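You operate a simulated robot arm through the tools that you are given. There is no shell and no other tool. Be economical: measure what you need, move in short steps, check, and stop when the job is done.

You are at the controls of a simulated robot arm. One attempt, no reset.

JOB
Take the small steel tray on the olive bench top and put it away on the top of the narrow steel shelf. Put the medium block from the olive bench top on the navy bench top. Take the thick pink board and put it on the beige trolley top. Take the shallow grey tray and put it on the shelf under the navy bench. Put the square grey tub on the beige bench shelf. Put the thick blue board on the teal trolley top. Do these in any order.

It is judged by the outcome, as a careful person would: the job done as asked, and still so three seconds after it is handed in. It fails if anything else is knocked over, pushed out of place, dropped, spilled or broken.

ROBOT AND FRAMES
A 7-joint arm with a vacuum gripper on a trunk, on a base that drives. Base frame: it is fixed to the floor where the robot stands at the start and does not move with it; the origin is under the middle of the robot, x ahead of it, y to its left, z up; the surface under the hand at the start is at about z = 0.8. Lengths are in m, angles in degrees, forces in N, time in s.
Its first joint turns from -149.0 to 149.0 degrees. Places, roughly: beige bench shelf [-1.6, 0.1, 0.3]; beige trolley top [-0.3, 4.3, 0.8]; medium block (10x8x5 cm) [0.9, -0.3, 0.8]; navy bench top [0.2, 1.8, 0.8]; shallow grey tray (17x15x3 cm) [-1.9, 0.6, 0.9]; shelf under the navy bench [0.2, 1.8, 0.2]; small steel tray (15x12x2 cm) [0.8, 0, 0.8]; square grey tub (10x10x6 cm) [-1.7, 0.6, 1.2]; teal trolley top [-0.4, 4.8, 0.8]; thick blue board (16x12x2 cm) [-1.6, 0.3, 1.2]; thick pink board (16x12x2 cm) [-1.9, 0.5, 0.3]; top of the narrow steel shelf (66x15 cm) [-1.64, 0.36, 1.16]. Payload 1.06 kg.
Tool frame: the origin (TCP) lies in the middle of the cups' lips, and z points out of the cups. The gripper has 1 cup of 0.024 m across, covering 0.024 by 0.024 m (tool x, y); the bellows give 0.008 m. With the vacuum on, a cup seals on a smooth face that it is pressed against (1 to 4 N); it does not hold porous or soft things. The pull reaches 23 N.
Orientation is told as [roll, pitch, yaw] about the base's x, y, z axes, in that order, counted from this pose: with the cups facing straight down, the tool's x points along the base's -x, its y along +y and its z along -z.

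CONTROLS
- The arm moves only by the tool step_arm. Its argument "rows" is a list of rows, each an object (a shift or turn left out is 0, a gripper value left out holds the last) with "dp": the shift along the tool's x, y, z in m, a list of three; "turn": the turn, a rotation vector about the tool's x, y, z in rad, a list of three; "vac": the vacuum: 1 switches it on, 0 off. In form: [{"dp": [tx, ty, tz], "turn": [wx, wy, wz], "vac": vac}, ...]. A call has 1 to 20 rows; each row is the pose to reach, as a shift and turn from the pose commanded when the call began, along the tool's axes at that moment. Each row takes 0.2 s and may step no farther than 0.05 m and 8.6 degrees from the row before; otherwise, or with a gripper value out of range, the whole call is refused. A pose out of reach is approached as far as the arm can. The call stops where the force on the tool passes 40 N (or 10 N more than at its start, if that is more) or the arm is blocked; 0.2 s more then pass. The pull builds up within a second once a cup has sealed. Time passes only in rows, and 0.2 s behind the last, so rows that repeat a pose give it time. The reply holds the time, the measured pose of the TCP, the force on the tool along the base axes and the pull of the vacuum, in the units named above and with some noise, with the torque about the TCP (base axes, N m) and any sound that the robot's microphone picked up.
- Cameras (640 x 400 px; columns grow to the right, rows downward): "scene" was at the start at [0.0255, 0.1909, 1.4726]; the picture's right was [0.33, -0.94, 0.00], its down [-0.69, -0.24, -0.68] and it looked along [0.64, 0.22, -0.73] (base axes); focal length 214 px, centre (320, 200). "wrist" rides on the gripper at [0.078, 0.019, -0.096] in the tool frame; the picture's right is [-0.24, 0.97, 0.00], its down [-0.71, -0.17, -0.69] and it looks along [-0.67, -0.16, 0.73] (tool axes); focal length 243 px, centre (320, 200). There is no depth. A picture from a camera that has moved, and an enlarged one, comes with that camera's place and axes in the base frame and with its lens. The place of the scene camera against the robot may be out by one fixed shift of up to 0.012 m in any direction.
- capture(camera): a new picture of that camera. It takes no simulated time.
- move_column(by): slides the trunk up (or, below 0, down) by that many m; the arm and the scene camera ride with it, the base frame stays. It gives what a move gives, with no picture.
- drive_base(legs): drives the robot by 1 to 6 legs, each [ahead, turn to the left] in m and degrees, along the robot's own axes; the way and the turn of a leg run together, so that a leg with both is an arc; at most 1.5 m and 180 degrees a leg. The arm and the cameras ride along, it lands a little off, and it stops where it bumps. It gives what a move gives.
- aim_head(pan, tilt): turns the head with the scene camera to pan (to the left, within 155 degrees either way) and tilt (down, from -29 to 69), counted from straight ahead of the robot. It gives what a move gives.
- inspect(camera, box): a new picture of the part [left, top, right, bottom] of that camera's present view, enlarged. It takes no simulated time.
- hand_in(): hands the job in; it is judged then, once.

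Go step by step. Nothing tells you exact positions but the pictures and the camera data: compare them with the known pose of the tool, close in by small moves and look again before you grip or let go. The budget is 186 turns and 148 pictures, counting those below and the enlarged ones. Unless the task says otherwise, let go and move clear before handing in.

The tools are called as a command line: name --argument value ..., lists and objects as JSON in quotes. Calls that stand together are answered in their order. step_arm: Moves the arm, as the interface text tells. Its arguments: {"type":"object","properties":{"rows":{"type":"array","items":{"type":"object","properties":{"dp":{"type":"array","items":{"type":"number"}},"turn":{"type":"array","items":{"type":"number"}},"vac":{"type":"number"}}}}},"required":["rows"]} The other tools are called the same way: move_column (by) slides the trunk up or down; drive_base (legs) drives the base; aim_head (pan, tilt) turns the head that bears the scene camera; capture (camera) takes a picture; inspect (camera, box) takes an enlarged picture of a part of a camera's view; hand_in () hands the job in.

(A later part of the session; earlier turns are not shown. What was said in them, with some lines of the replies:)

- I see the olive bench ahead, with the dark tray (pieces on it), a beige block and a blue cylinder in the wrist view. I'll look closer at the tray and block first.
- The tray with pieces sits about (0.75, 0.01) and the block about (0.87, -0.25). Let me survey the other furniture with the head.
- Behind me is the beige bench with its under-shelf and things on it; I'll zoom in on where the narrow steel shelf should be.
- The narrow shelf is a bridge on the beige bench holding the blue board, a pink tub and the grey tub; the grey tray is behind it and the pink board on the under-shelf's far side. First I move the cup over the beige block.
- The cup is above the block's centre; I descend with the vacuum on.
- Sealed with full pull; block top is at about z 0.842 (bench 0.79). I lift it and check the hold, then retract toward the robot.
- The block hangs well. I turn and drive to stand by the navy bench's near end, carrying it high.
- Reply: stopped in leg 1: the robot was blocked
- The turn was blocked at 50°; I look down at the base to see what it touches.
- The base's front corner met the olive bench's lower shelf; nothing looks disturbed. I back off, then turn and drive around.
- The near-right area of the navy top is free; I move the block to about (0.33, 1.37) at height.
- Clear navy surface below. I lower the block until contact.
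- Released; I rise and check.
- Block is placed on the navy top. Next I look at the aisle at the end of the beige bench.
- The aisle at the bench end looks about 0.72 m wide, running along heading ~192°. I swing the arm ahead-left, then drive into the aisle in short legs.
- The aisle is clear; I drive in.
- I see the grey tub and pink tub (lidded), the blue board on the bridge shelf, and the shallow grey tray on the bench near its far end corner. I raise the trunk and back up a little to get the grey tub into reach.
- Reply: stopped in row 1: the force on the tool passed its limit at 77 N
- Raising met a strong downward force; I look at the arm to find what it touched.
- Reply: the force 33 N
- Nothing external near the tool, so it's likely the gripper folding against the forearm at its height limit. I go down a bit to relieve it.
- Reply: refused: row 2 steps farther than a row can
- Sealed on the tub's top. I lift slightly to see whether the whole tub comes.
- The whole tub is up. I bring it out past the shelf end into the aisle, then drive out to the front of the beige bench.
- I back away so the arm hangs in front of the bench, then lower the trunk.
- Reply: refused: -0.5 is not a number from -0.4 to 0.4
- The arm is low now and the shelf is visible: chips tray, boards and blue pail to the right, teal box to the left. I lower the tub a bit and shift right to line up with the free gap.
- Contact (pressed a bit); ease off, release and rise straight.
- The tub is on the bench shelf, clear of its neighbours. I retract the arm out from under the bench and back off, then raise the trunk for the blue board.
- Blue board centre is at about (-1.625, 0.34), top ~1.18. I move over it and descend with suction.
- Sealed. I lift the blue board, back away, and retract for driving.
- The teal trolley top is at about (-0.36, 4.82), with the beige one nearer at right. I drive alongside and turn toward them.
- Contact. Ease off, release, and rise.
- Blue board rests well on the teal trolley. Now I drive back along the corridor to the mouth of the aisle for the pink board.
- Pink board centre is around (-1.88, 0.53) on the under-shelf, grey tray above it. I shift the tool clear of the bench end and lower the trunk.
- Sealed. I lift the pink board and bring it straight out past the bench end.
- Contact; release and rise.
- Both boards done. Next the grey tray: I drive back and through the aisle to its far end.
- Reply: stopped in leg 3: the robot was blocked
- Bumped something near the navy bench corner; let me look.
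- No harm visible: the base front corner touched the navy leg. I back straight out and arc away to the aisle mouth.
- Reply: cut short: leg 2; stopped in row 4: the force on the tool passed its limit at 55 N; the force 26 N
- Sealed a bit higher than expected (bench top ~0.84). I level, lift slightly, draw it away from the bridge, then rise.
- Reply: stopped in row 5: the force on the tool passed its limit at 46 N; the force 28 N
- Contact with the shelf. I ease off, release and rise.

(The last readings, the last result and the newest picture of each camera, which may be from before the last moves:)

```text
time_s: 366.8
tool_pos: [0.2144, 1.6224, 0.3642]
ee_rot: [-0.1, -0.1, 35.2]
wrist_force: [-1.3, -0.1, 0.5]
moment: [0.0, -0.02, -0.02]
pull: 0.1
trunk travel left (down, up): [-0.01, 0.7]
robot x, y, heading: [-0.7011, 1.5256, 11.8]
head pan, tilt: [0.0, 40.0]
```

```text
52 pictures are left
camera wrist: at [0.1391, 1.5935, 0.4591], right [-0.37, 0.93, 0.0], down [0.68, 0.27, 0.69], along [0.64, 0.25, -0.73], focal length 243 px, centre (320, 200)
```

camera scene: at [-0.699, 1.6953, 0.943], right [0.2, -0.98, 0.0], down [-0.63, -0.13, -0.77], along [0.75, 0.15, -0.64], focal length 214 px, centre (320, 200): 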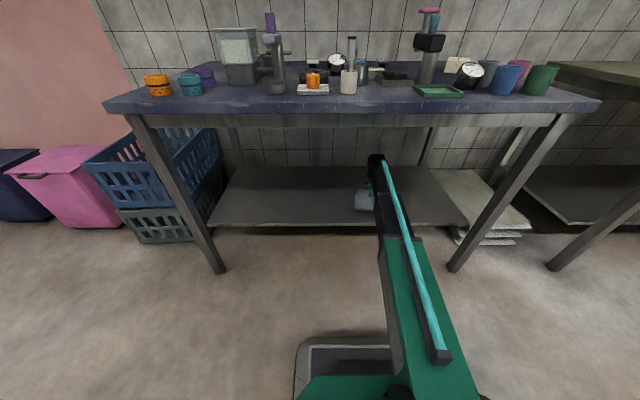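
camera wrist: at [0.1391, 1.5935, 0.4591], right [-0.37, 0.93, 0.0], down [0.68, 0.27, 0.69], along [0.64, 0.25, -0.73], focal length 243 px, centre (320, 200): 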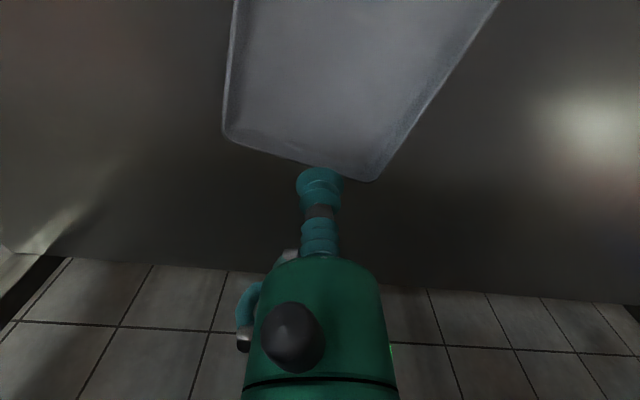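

The grey tray sits on the navy shelf. I retract, back off and raise the trunk, and check the tray.

step_arm --rows '[{"dp": [0.045, 0.01, 0]}, {"dp": [0.09, 0.02, 0]}, {"dp": [0.135, 0.035, 0]}, {"dp": [0.18, 0.045, 0]}, {"dp": [0.225, 0.06, 0]}, {"dp": [0.265, 0.069, 0]}]'

drive_base --legs '[[-0.3, 0]]'

capture --camera "scene"

move_column --by 0.4

move_column --by 0.25

```text
time_s: 368.2
tool_pos: [-0.0466, 1.534, 0.3618]
ee_rot: [0.0, -0.1, 35.0]
wrist_force: [0.7, 0.1, -0.2]
moment: [0.0, -0.01, -0.03]
pull: 0.0
trunk travel left (down, up): [-0.01, 0.7]
robot x, y, heading: [-0.6969, 1.5269, 11.6]
head pan, tilt: [0.0, 40.0]
```

```text
time_s: 370.3
tool_pos: [-0.3353, 1.4747, 0.3611]
ee_rot: [-0.2, -0.2, 35.1]
wrist_force: [-0.2, 0.0, 0.3]
moment: [0.0, 0.03, -0.02]
pull: 0.1
trunk travel left (down, up): [-0.01, 0.7]
robot x, y, heading: [-0.9891, 1.4662, 11.8]
head pan, tilt: [0.0, 40.0]
```

```text
51 pictures are left
camera scene: at [-0.9904, 1.6355, 0.943], right [0.2, -0.98, 0.0], down [-0.63, -0.13, -0.77], along [0.75, 0.15, -0.64], focal length 214 px, centre (320, 200)
```

scene: 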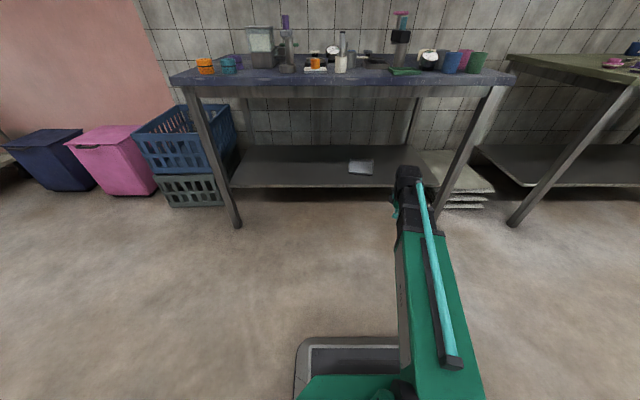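

```text
time_s: 374.1
tool_pos: [-0.3355, 1.4742, 0.762]
ee_rot: [-0.2, 0.0, 35.1]
wrist_force: [-0.3, 0.4, 0.0]
moment: [0.0, 0.01, 0.02]
pull: 0.0
trunk travel left (down, up): [-0.41, 0.3]
robot x, y, heading: [-0.9947, 1.4661, 11.5]
head pan, tilt: [0.0, 40.0]
```

```text
time_s: 376.7
tool_pos: [-0.335, 1.4751, 1.0113]
ee_rot: [-0.1, -0.1, 35.1]
wrist_force: [0.6, 0.0, 0.1]
moment: [0.01, 0.0, 0.0]
pull: 0.0
trunk travel left (down, up): [-0.66, 0.05]
robot x, y, heading: [-0.9887, 1.4683, 11.5]
head pan, tilt: [0.0, 40.0]
```

Grey tray is well in on the shelf. Now I drive to the olive bench for the steel tray.

drive_base --legs '[[0, -89], [1.4, 0], [0, 70]]'

```text
time_s: 390.5
tool_pos: [0.0403, -0.0762, 1.0123]
ee_rot: [-0.2, -0.1, 19.4]
wrist_force: [0.3, -0.1, -0.4]
moment: [0.0, -0.01, -0.03]
pull: 0.1
trunk travel left (down, up): [-0.66, 0.05]
robot x, y, heading: [-0.5931, 0.0939, -4.0]
head pan, tilt: [0.0, 40.0]
```

step_arm --rows '[{"dp": [0, 0, -0.05]}, {"dp": [0, 0, -0.1]}, {"dp": [0, 0, -0.12]}]'

drive_base --legs '[[0.47, 0]]'

capture --camera "wrist"

capture --camera "scene"

```text
time_s: 391.3
tool_pos: [0.0427, -0.0767, 1.1292]
ee_rot: [-0.1, -0.2, 19.5]
wrist_force: [-0.2, 0.0, 0.4]
moment: [0.02, 0.03, 0.03]
pull: 0.1
trunk travel left (down, up): [-0.66, 0.05]
robot x, y, heading: [-0.5912, 0.0917, -4.1]
head pan, tilt: [0.0, 40.0]
```

```text
time_s: 394.1
tool_pos: [0.5139, -0.1029, 1.1283]
ee_rot: [-0.2, -0.2, 19.9]
wrist_force: [0.1, 0.3, -0.9]
moment: [-0.01, 0.01, 0.01]
pull: 0.0
trunk travel left (down, up): [-0.66, 0.05]
robot x, y, heading: [-0.1242, 0.0591, -3.7]
head pan, tilt: [0.0, 40.0]
```

```text
50 pictures are left
camera wrist: at [0.4344, -0.1121, 1.2246], right [-0.11, 0.99, 0.0], down [0.72, 0.08, 0.69], along [0.68, 0.07, -0.73], focal length 243 px, centre (320, 200)
```

wrist: 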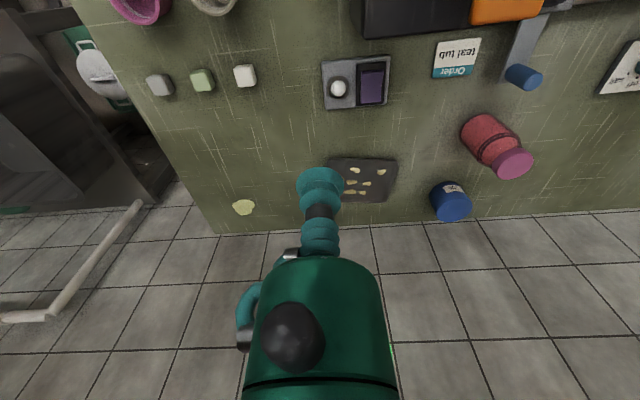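

```text
49 pictures are left
camera scene: at [-0.0744, 0.223, 1.593], right [-0.06, -1.0, 0.0], down [-0.64, 0.04, -0.77], along [0.76, -0.05, -0.64], focal length 214 px, centre (320, 200)
```

scene: 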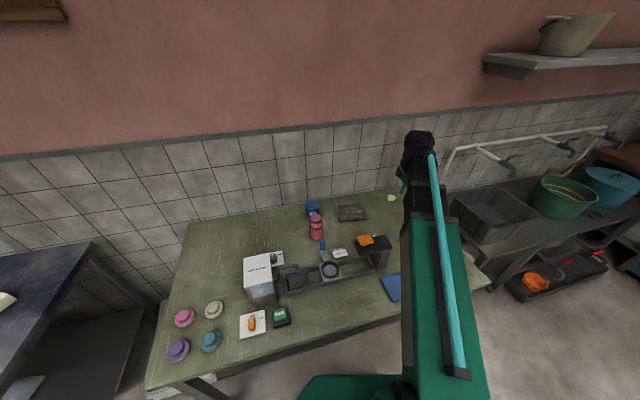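

A yellowish chip lies where the block stood (it was beneath it). I move closer to the dark tray to see whether its pieces are loose.

step_arm --rows '[{"dp": [-0.04, 0.004, 0]}, {"dp": [-0.08, 0.008, 0]}, {"dp": [-0.12, 0.013, 0.02]}, {"dp": [-0.16, 0.017, 0.05]}, {"dp": [-0.185, 0.02, 0.09]}, {"dp": [-0.185, 0.02, 0.13]}]'

inspect --camera "wrist" --box '[240, 30, 480, 200]'

inspect --camera "scene" --box '[300, 180, 420, 255]'

```text
refused: row 4 steps farther than a row can; nothing moved
```

```text
2.35 times, centred on (360, 115) of wrist
camera zoom: at [0.4344, -0.1121, 1.2246], right [-0.11, 0.99, 0.0], down [0.72, 0.08, 0.69], along [0.68, 0.07, -0.73], focal length 571 px, centre (226, 400)
```

zoom: 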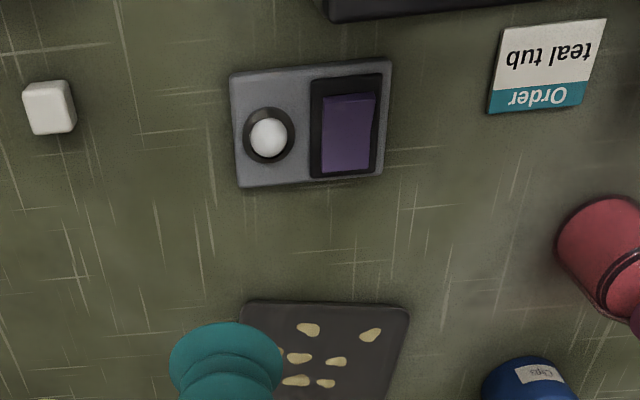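

```text
5.33 times, centred on (360, 218) of scene
camera zoom: at [-0.0744, 0.223, 1.593], right [-0.06, -1.0, 0.0], down [-0.64, 0.04, -0.77], along [0.76, -0.05, -0.64], focal length 1144 px, centre (107, 107)
```

zoom: 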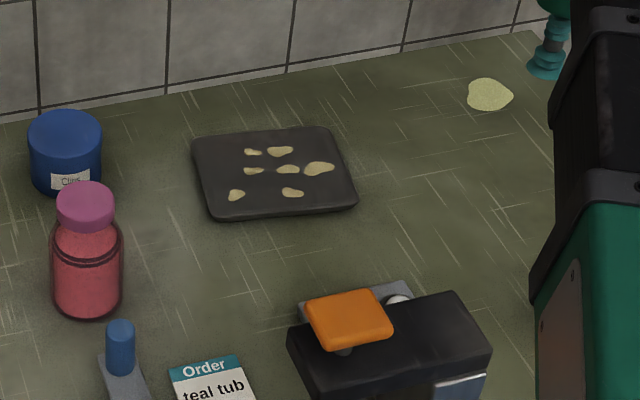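

The pieces look like flat residue spots; there's a clean gap toward the near side of the tray's centre. I move closer for a precise look.

step_arm --rows '[{"dp": [-0.04, 0.02, 0]}, {"dp": [-0.08, 0.035, 0]}, {"dp": [-0.12, 0.04, 0.02]}, {"dp": [-0.15, 0.045, 0.05]}, {"dp": [-0.165, 0.045, 0.09]}, {"dp": [-0.165, 0.045, 0.13]}]'

capture --camera "wrist"

```text
time_s: 395.5
tool_pos: [0.6576, -0.0026, 0.998]
ee_rot: [-0.1, -0.1, 19.9]
wrist_force: [-0.3, 0.9, -0.3]
moment: [0.01, 0.01, -0.03]
pull: 0.1
trunk travel left (down, up): [-0.66, 0.05]
robot x, y, heading: [-0.1212, 0.0629, -3.8]
head pan, tilt: [0.0, 40.0]
```

```text
46 pictures are left
camera wrist: at [0.5775, -0.0114, 1.094], right [-0.11, 0.99, 0.0], down [0.72, 0.08, 0.69], along [0.68, 0.07, -0.73], focal length 243 px, centre (320, 200)
```

wrist: 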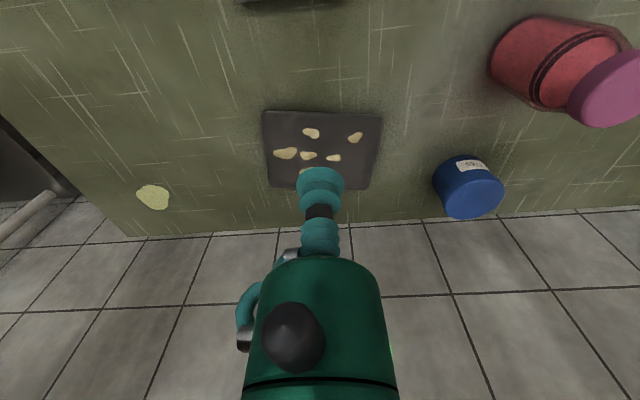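

step_arm --rows '[{"dp": [-0.037, 0, 0.02]}, {"dp": [-0.0743, 0, 0.04]}, {"dp": [-0.0743, 0, 0.08]}, {"dp": [-0.0743, 0, 0.11]}, {"dp": [-0.0743, 0, 0.13]}, {"dp": [-0.0743, 0, 0.13]}]'

capture --camera "wrist"

```text
time_s: 396.9
tool_pos: [0.7264, 0.0242, 0.8672]
ee_rot: [-0.1, -0.2, 19.9]
wrist_force: [0.3, -0.3, 0.0]
moment: [-0.01, 0.01, -0.02]
pull: 0.1
trunk travel left (down, up): [-0.66, 0.05]
robot x, y, heading: [-0.1202, 0.0632, -3.6]
head pan, tilt: [0.0, 40.0]
```

```text
45 pictures are left
camera wrist: at [0.6461, 0.0144, 0.9642], right [-0.11, 0.99, 0.0], down [0.72, 0.08, 0.69], along [0.68, 0.07, -0.73], focal length 243 px, centre (320, 200)
```

wrist: 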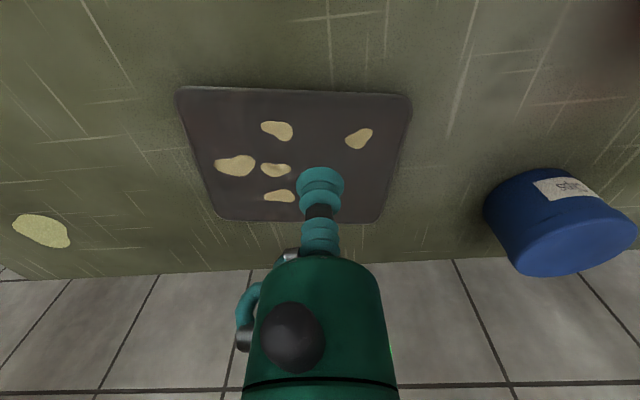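

A clean gap near the tray's centre is at about (0.741, 0.021). I descend there carefully with suction on.

step_arm --rows '[{"dp": [-0.0127, -0.0078, 0.02], "vac": 1}, {"dp": [-0.0127, -0.0078, 0.04]}, {"dp": [-0.0127, -0.0078, 0.046]}, {"dp": [-0.0127, -0.0078, 0.051]}, {"dp": [-0.0127, -0.0078, 0.055]}, {"dp": [-0.0127, -0.0078, 0.055]}]'

capture --camera "wrist"

```text
time_s: 398.3
tool_pos: [0.7398, 0.0188, 0.8126]
ee_rot: [-0.2, 0.0, 19.9]
wrist_force: [-0.8, 0.2, -0.6]
moment: [-0.03, 0.0, -0.04]
pull: 0.0
trunk travel left (down, up): [-0.66, 0.05]
robot x, y, heading: [-0.1215, 0.0608, -3.6]
head pan, tilt: [0.0, 40.0]
```

```text
44 pictures are left
camera wrist: at [0.6597, 0.0095, 0.9097], right [-0.11, 0.99, 0.0], down [0.72, 0.08, 0.69], along [0.68, 0.07, -0.73], focal length 243 px, centre (320, 200)
```

wrist: 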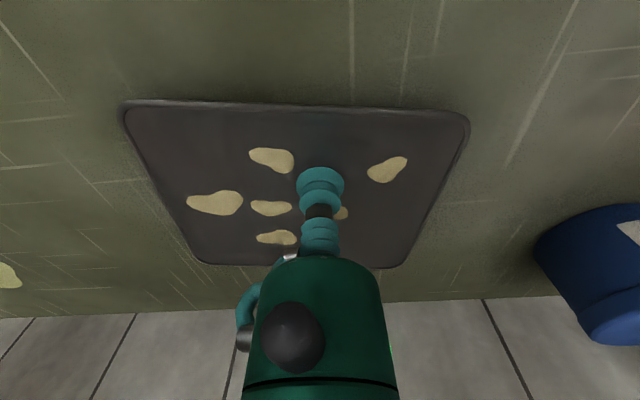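

step_arm --rows '[{"dp": [0, 0, 0.004]}, {"dp": [0, 0, 0.008]}, {"dp": [0, 0, 0.011]}, {"dp": [0, 0, 0.011]}, {"dp": [0, 0, 0.011]}]'

```text
time_s: 399.5
tool_pos: [0.7387, 0.0188, 0.8025]
ee_rot: [-0.2, -0.2, 20.0]
wrist_force: [5.2, 3.8, 17.0]
moment: [-0.02, 0.1, 0.0]
pull: 23.7
trunk travel left (down, up): [-0.66, 0.05]
robot x, y, heading: [-0.123, 0.0587, -3.5]
head pan, tilt: [0.0, 40.0]
```

Sealed with full pull. I lift a little and check level and hold.

step_arm --rows '[{"dp": [0, 0, -0.005]}, {"dp": [0, 0, -0.015]}, {"dp": [0, 0, -0.03]}, {"dp": [0, 0, -0.05]}, {"dp": [0, 0, -0.05]}]'

capture --camera "wrist"

inspect --camera "scene" --box '[300, 180, 420, 255]'

```text
time_s: 400.7
tool_pos: [0.7388, 0.0178, 0.8536]
ee_rot: [-0.1, -0.1, 19.8]
wrist_force: [-0.8, 0.2, -1.8]
moment: [0.01, 0.05, 0.01]
pull: 22.8
trunk travel left (down, up): [-0.66, 0.05]
robot x, y, heading: [-0.1218, 0.0609, -3.6]
head pan, tilt: [0.0, 40.0]
```

```text
43 pictures are left
camera wrist: at [0.6584, 0.0085, 0.9502], right [-0.11, 0.99, 0.0], down [0.72, 0.08, 0.69], along [0.68, 0.07, -0.73], focal length 243 px, centre (320, 200)
```

wrist: 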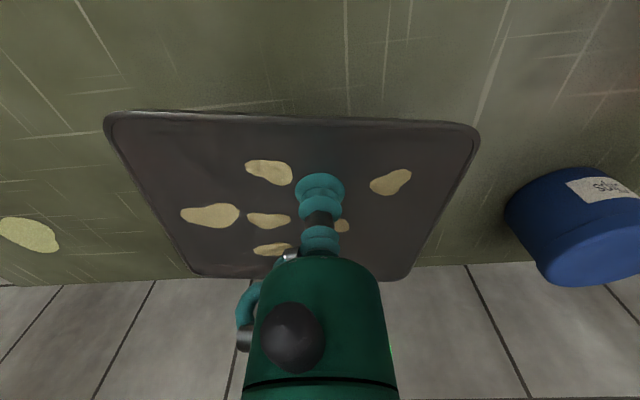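

```text
5.33 times, centred on (360, 218) of scene
camera zoom: at [-0.0749, 0.2231, 1.593], right [-0.06, -1.0, 0.0], down [-0.64, 0.04, -0.77], along [0.76, -0.05, -0.64], focal length 1144 px, centre (107, 107)
```

zoom: 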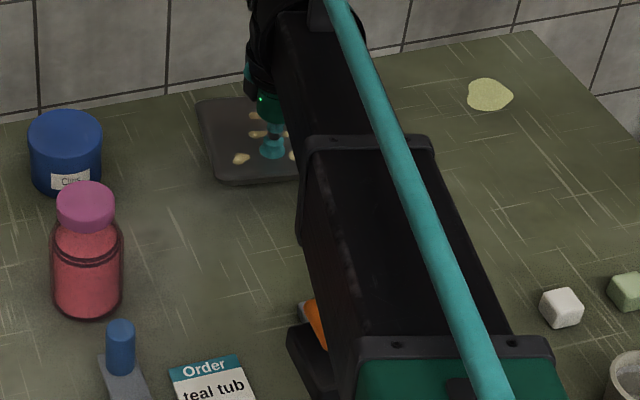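

The tray holds level. I raise it, retract, and back out from the olive bench.

step_arm --rows '[{"dp": [0, 0, -0.03]}, {"dp": [0, 0, -0.07]}, {"dp": [0, 0, -0.11]}, {"dp": [0, 0, -0.15]}, {"dp": [0, 0, -0.19]}, {"dp": [0, 0, -0.23]}, {"dp": [0, 0, -0.26]}, {"dp": [0.03, 0.011, -0.27]}, {"dp": [0.065, 0.023, -0.27]}, {"dp": [0.1, 0.036, -0.27]}, {"dp": [0.135, 0.049, -0.27]}, {"dp": [0.16, 0.058, -0.27]}, {"dp": [0.169, 0.061, -0.27]}]'

drive_base --legs '[[-0.42, 0]]'

capture --camera "wrist"

```text
time_s: 403.5
tool_pos: [0.56, 0.0188, 1.1234]
ee_rot: [-0.1, -0.1, 20.0]
wrist_force: [-0.6, -0.2, -2.1]
moment: [0.04, 0.01, 0.01]
pull: 22.8
trunk travel left (down, up): [-0.66, 0.05]
robot x, y, heading: [-0.126, 0.0618, -3.7]
head pan, tilt: [0.0, 40.0]
```

```text
time_s: 406.1
tool_pos: [0.1372, 0.0361, 1.1239]
ee_rot: [0.0, 0.0, 18.9]
wrist_force: [0.4, -0.4, -0.7]
moment: [0.02, 0.01, 0.02]
pull: 23.2
trunk travel left (down, up): [-0.66, 0.05]
robot x, y, heading: [-0.5395, 0.0922, -4.6]
head pan, tilt: [0.0, 40.0]
```

```text
41 pictures are left
camera wrist: at [0.0565, 0.0297, 1.2208], right [-0.09, 1.0, 0.0], down [0.72, 0.07, 0.69], along [0.68, 0.06, -0.73], focal length 243 px, centre (320, 200)
```

wrist: 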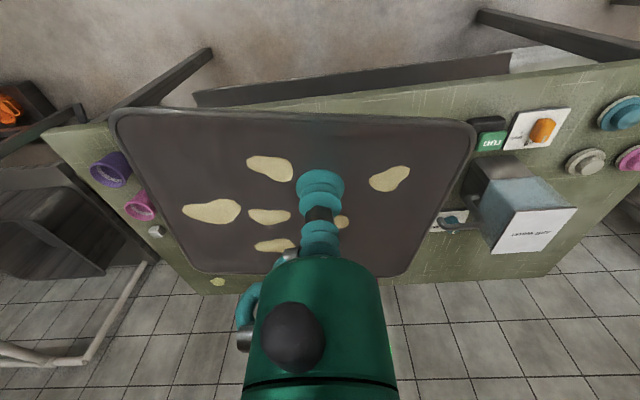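

move_column --by 0.05

step_arm --rows '[{"dp": [-0.03, -0.01, 0]}, {"dp": [-0.06, -0.02, 0]}, {"dp": [-0.09, -0.03, 0]}, {"dp": [-0.12, -0.041, 0]}, {"dp": [-0.151, -0.052, 0]}, {"dp": [-0.151, -0.052, -0.03]}, {"dp": [-0.151, -0.052, -0.06]}, {"dp": [-0.151, -0.052, -0.09]}, {"dp": [-0.151, -0.052, -0.12]}, {"dp": [-0.151, -0.052, -0.15]}]'

drive_base --legs '[[0, 130], [0.26, 0], [0, 58]]'

capture --camera "wrist"

```text
time_s: 407.0
tool_pos: [0.1381, 0.0369, 1.1734]
ee_rot: [-0.2, 0.0, 18.8]
wrist_force: [0.3, 0.6, -1.8]
moment: [0.06, 0.01, 0.02]
pull: 22.8
trunk travel left (down, up): [-0.71, 0.0]
robot x, y, heading: [-0.5445, 0.0941, -4.4]
head pan, tilt: [0.0, 40.0]
```

```text
time_s: 409.2
tool_pos: [0.2991, 0.0395, 1.3251]
ee_rot: [-0.1, -0.1, 19.0]
wrist_force: [-0.1, 0.9, -1.5]
moment: [0.0, 0.05, -0.03]
pull: 22.5
trunk travel left (down, up): [-0.71, 0.0]
robot x, y, heading: [-0.5422, 0.0888, -4.5]
head pan, tilt: [0.0, 40.0]
```

```text
time_s: 418.9
tool_pos: [-1.5229, 0.2952, 1.3265]
ee_rot: [-0.1, -0.2, -156.5]
wrist_force: [-0.6, 1.0, -1.5]
moment: [0.01, 0.0, -0.04]
pull: 22.6
trunk travel left (down, up): [-0.71, 0.0]
robot x, y, heading: [-0.677, 0.31, -179.8]
head pan, tilt: [0.0, 40.0]
```

```text
40 pictures are left
camera wrist: at [-1.4429, 0.3085, 1.4213], right [0.17, -0.99, 0.0], down [-0.72, -0.13, 0.69], along [-0.68, -0.12, -0.73], focal length 243 px, centre (320, 200)
```

wrist: 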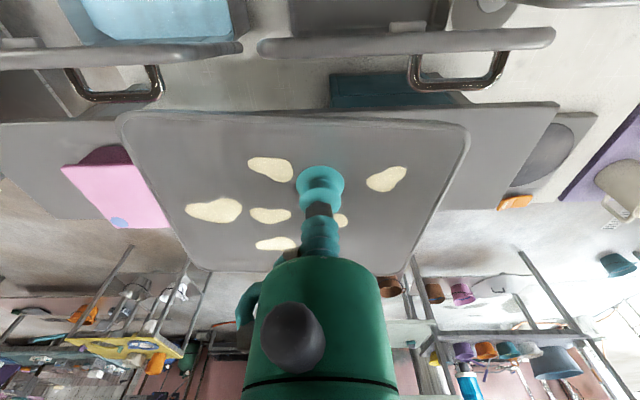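

The tray is aligned within ~5° of the shelf. I rotate slightly, move to the free middle-right part of the shelf and lower partway.

step_arm --rows '[{"dp": [-0.03, 0.011, 0], "turn": [0, 0, -0.03]}, {"dp": [-0.06, 0.023, 0], "turn": [0, 0, -0.06]}, {"dp": [-0.0877, 0.0338, 0], "turn": [0, 0, -0.08]}, {"dp": [-0.0877, 0.0338, 0.03], "turn": [0, 0, -0.08]}, {"dp": [-0.0877, 0.0338, 0.06], "turn": [0, 0, -0.08]}, {"dp": [-0.0877, 0.0338, 0.09], "turn": [0, 0, -0.08]}, {"dp": [-0.0877, 0.0338, 0.09], "turn": [0, 0, -0.08]}]'

capture --camera "wrist"

aim_head --pan 25 --tilt 35

capture --camera "scene"

```text
time_s: 420.5
tool_pos: [-1.5896, 0.2302, 1.2334]
ee_rot: [-0.1, -0.1, -151.9]
wrist_force: [-0.2, -0.2, -0.9]
moment: [0.01, -0.05, -0.01]
pull: 23.3
trunk travel left (down, up): [-0.71, 0.0]
robot x, y, heading: [-0.6769, 0.3146, -180.1]
head pan, tilt: [0.0, 40.0]
```

```text
39 pictures are left
camera wrist: at [-1.5115, 0.2512, 1.3298], right [0.25, -0.97, 0.0], down [-0.7, -0.18, 0.69], along [-0.67, -0.17, -0.73], focal length 243 px, centre (320, 200)
```

wrist: 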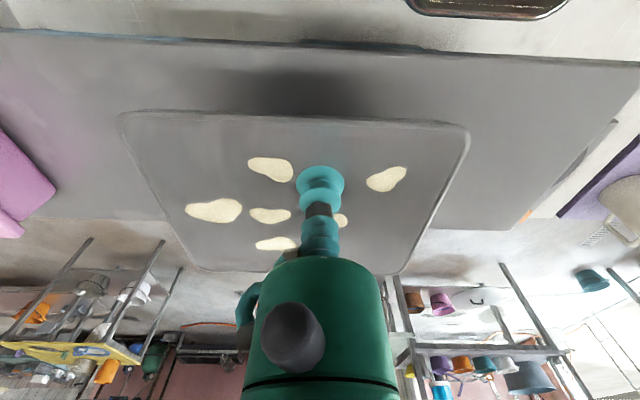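

```text
time_s: 421.4
tool_pos: [-1.5899, 0.2311, 1.2329]
ee_rot: [-0.1, -0.1, -151.9]
wrist_force: [1.0, 0.4, -1.7]
moment: [0.0, -0.07, 0.0]
pull: 22.7
trunk travel left (down, up): [-0.71, 0.0]
robot x, y, heading: [-0.6811, 0.3106, -179.8]
head pan, tilt: [25.0, 35.0]
```

```text
38 pictures are left
camera scene: at [-0.7192, 0.0977, 1.6505], right [-0.42, 0.91, 0.0], down [0.52, 0.24, -0.82], along [-0.74, -0.35, -0.57], focal length 214 px, centre (320, 200)
```

scene: 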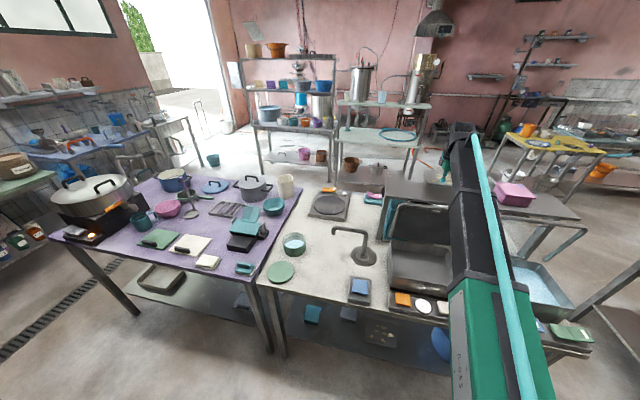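

step_arm --rows '[{"dp": [-0.0053, -0.0028, 0.02]}, {"dp": [-0.0053, -0.0028, 0.04]}, {"dp": [-0.0053, -0.0028, 0.048]}, {"dp": [-0.0053, -0.0028, 0.053]}, {"dp": [-0.0053, -0.0028, 0.053]}]'

capture --camera "wrist"

```text
time_s: 422.6
tool_pos: [-1.5968, 0.2289, 1.1811]
ee_rot: [-0.1, -0.1, -152.0]
wrist_force: [0.4, -0.5, -1.1]
moment: [-0.02, -0.05, 0.01]
pull: 23.3
trunk travel left (down, up): [-0.71, 0.0]
robot x, y, heading: [-0.6797, 0.3112, -180.0]
head pan, tilt: [25.0, 35.0]
```

```text
37 pictures are left
camera wrist: at [-1.5185, 0.2491, 1.2781], right [0.25, -0.97, 0.0], down [-0.7, -0.18, 0.69], along [-0.67, -0.17, -0.73], focal length 243 px, centre (320, 200)
```

wrist: 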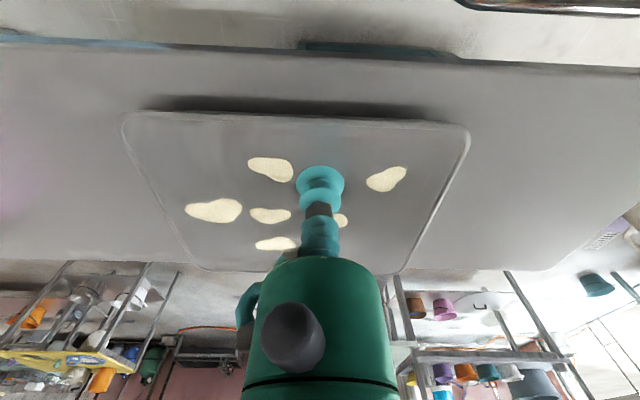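

The tray is centred over the shelf depth. I lower the last centimetre.

step_arm --rows '[{"dp": [0, 0, 0.003]}, {"dp": [0, 0, 0.006]}, {"dp": [0, 0, 0.009]}, {"dp": [0, 0, 0.009]}]'

```text
time_s: 423.6
tool_pos: [-1.5966, 0.2285, 1.1729]
ee_rot: [-0.2, -0.2, -151.9]
wrist_force: [-5.3, 1.3, 12.8]
moment: [0.04, -0.06, -0.01]
pull: 23.0
trunk travel left (down, up): [-0.71, 0.0]
robot x, y, heading: [-0.6838, 0.3094, 179.7]
head pan, tilt: [25.0, 35.0]
```

Contact; ease, release and rise.

step_arm --rows '[{"dp": [0, 0, -0.002]}, {"dp": [0, 0, -0.002], "vac": 0}, {"dp": [0, 0, -0.002]}, {"dp": [0, 0, -0.002]}, {"dp": [0, 0, -0.002]}, {"dp": [0, 0, -0.01]}, {"dp": [0, 0, -0.04]}, {"dp": [0, 0, -0.08]}, {"dp": [0, 0, -0.12]}, {"dp": [0, 0, -0.145]}]'

drive_base --legs '[[-0.2, 0]]'

capture --camera "wrist"

capture --camera "scene"

```text
time_s: 425.8
tool_pos: [-1.5943, 0.2317, 1.3198]
ee_rot: [-0.1, -0.1, -151.8]
wrist_force: [-0.4, 0.7, -0.3]
moment: [0.02, 0.03, -0.02]
pull: 0.1
trunk travel left (down, up): [-0.71, 0.0]
robot x, y, heading: [-0.6801, 0.3111, -180.0]
head pan, tilt: [25.0, 35.0]
```

```text
time_s: 427.4
tool_pos: [-1.3903, 0.2321, 1.3196]
ee_rot: [-0.1, -0.1, -152.0]
wrist_force: [-0.2, -0.1, -0.3]
moment: [0.0, 0.01, 0.02]
pull: 0.0
trunk travel left (down, up): [-0.71, 0.0]
robot x, y, heading: [-0.4755, 0.3076, 180.0]
head pan, tilt: [25.0, 35.0]
```

```text
36 pictures are left
camera wrist: at [-1.3123, 0.2525, 1.4163], right [0.25, -0.97, 0.0], down [-0.7, -0.18, 0.69], along [-0.67, -0.17, -0.73], focal length 243 px, centre (320, 200)
```

wrist: 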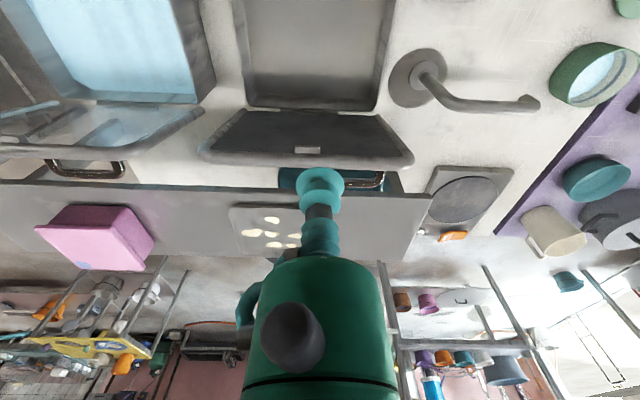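

```text
35 pictures are left
camera scene: at [-0.5156, 0.0975, 1.6506], right [-0.42, 0.91, 0.0], down [0.52, 0.24, -0.82], along [-0.74, -0.35, -0.57], focal length 214 px, centre (320, 200)
```

scene: 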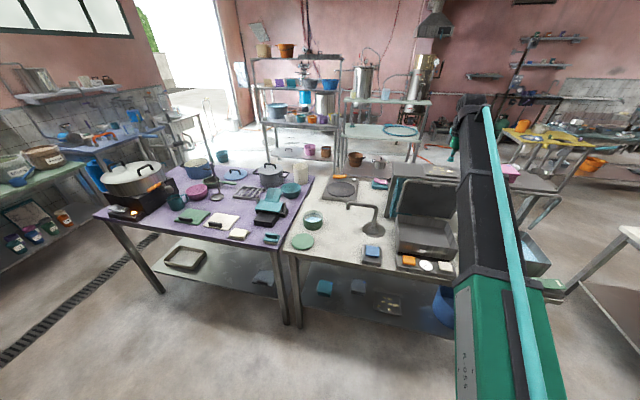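

The steel tray rests fully on the shelf top, and all six items are in their places. Handing in.

hand_in

```text
The job is handed in.
```

All six items have been put where you asked, the arm has let go and is clear of them, and the job is handed in.

- **Small steel tray:** on the top of the narrow steel shelf.
- **Medium block:** on the navy bench top.
- **Thick pink board:** on the beige trolley top.
- **Shallow grey tray:** on the shelf under the navy bench.
- **Square grey tub:** on the beige bench shelf.
- **Thick blue board:** on the teal trolley top.

The base was blocked twice while driving: once at the olive bench while turning, and once at a corner of the navy bench. I checked pictures after each and saw nothing knocked over or moved.
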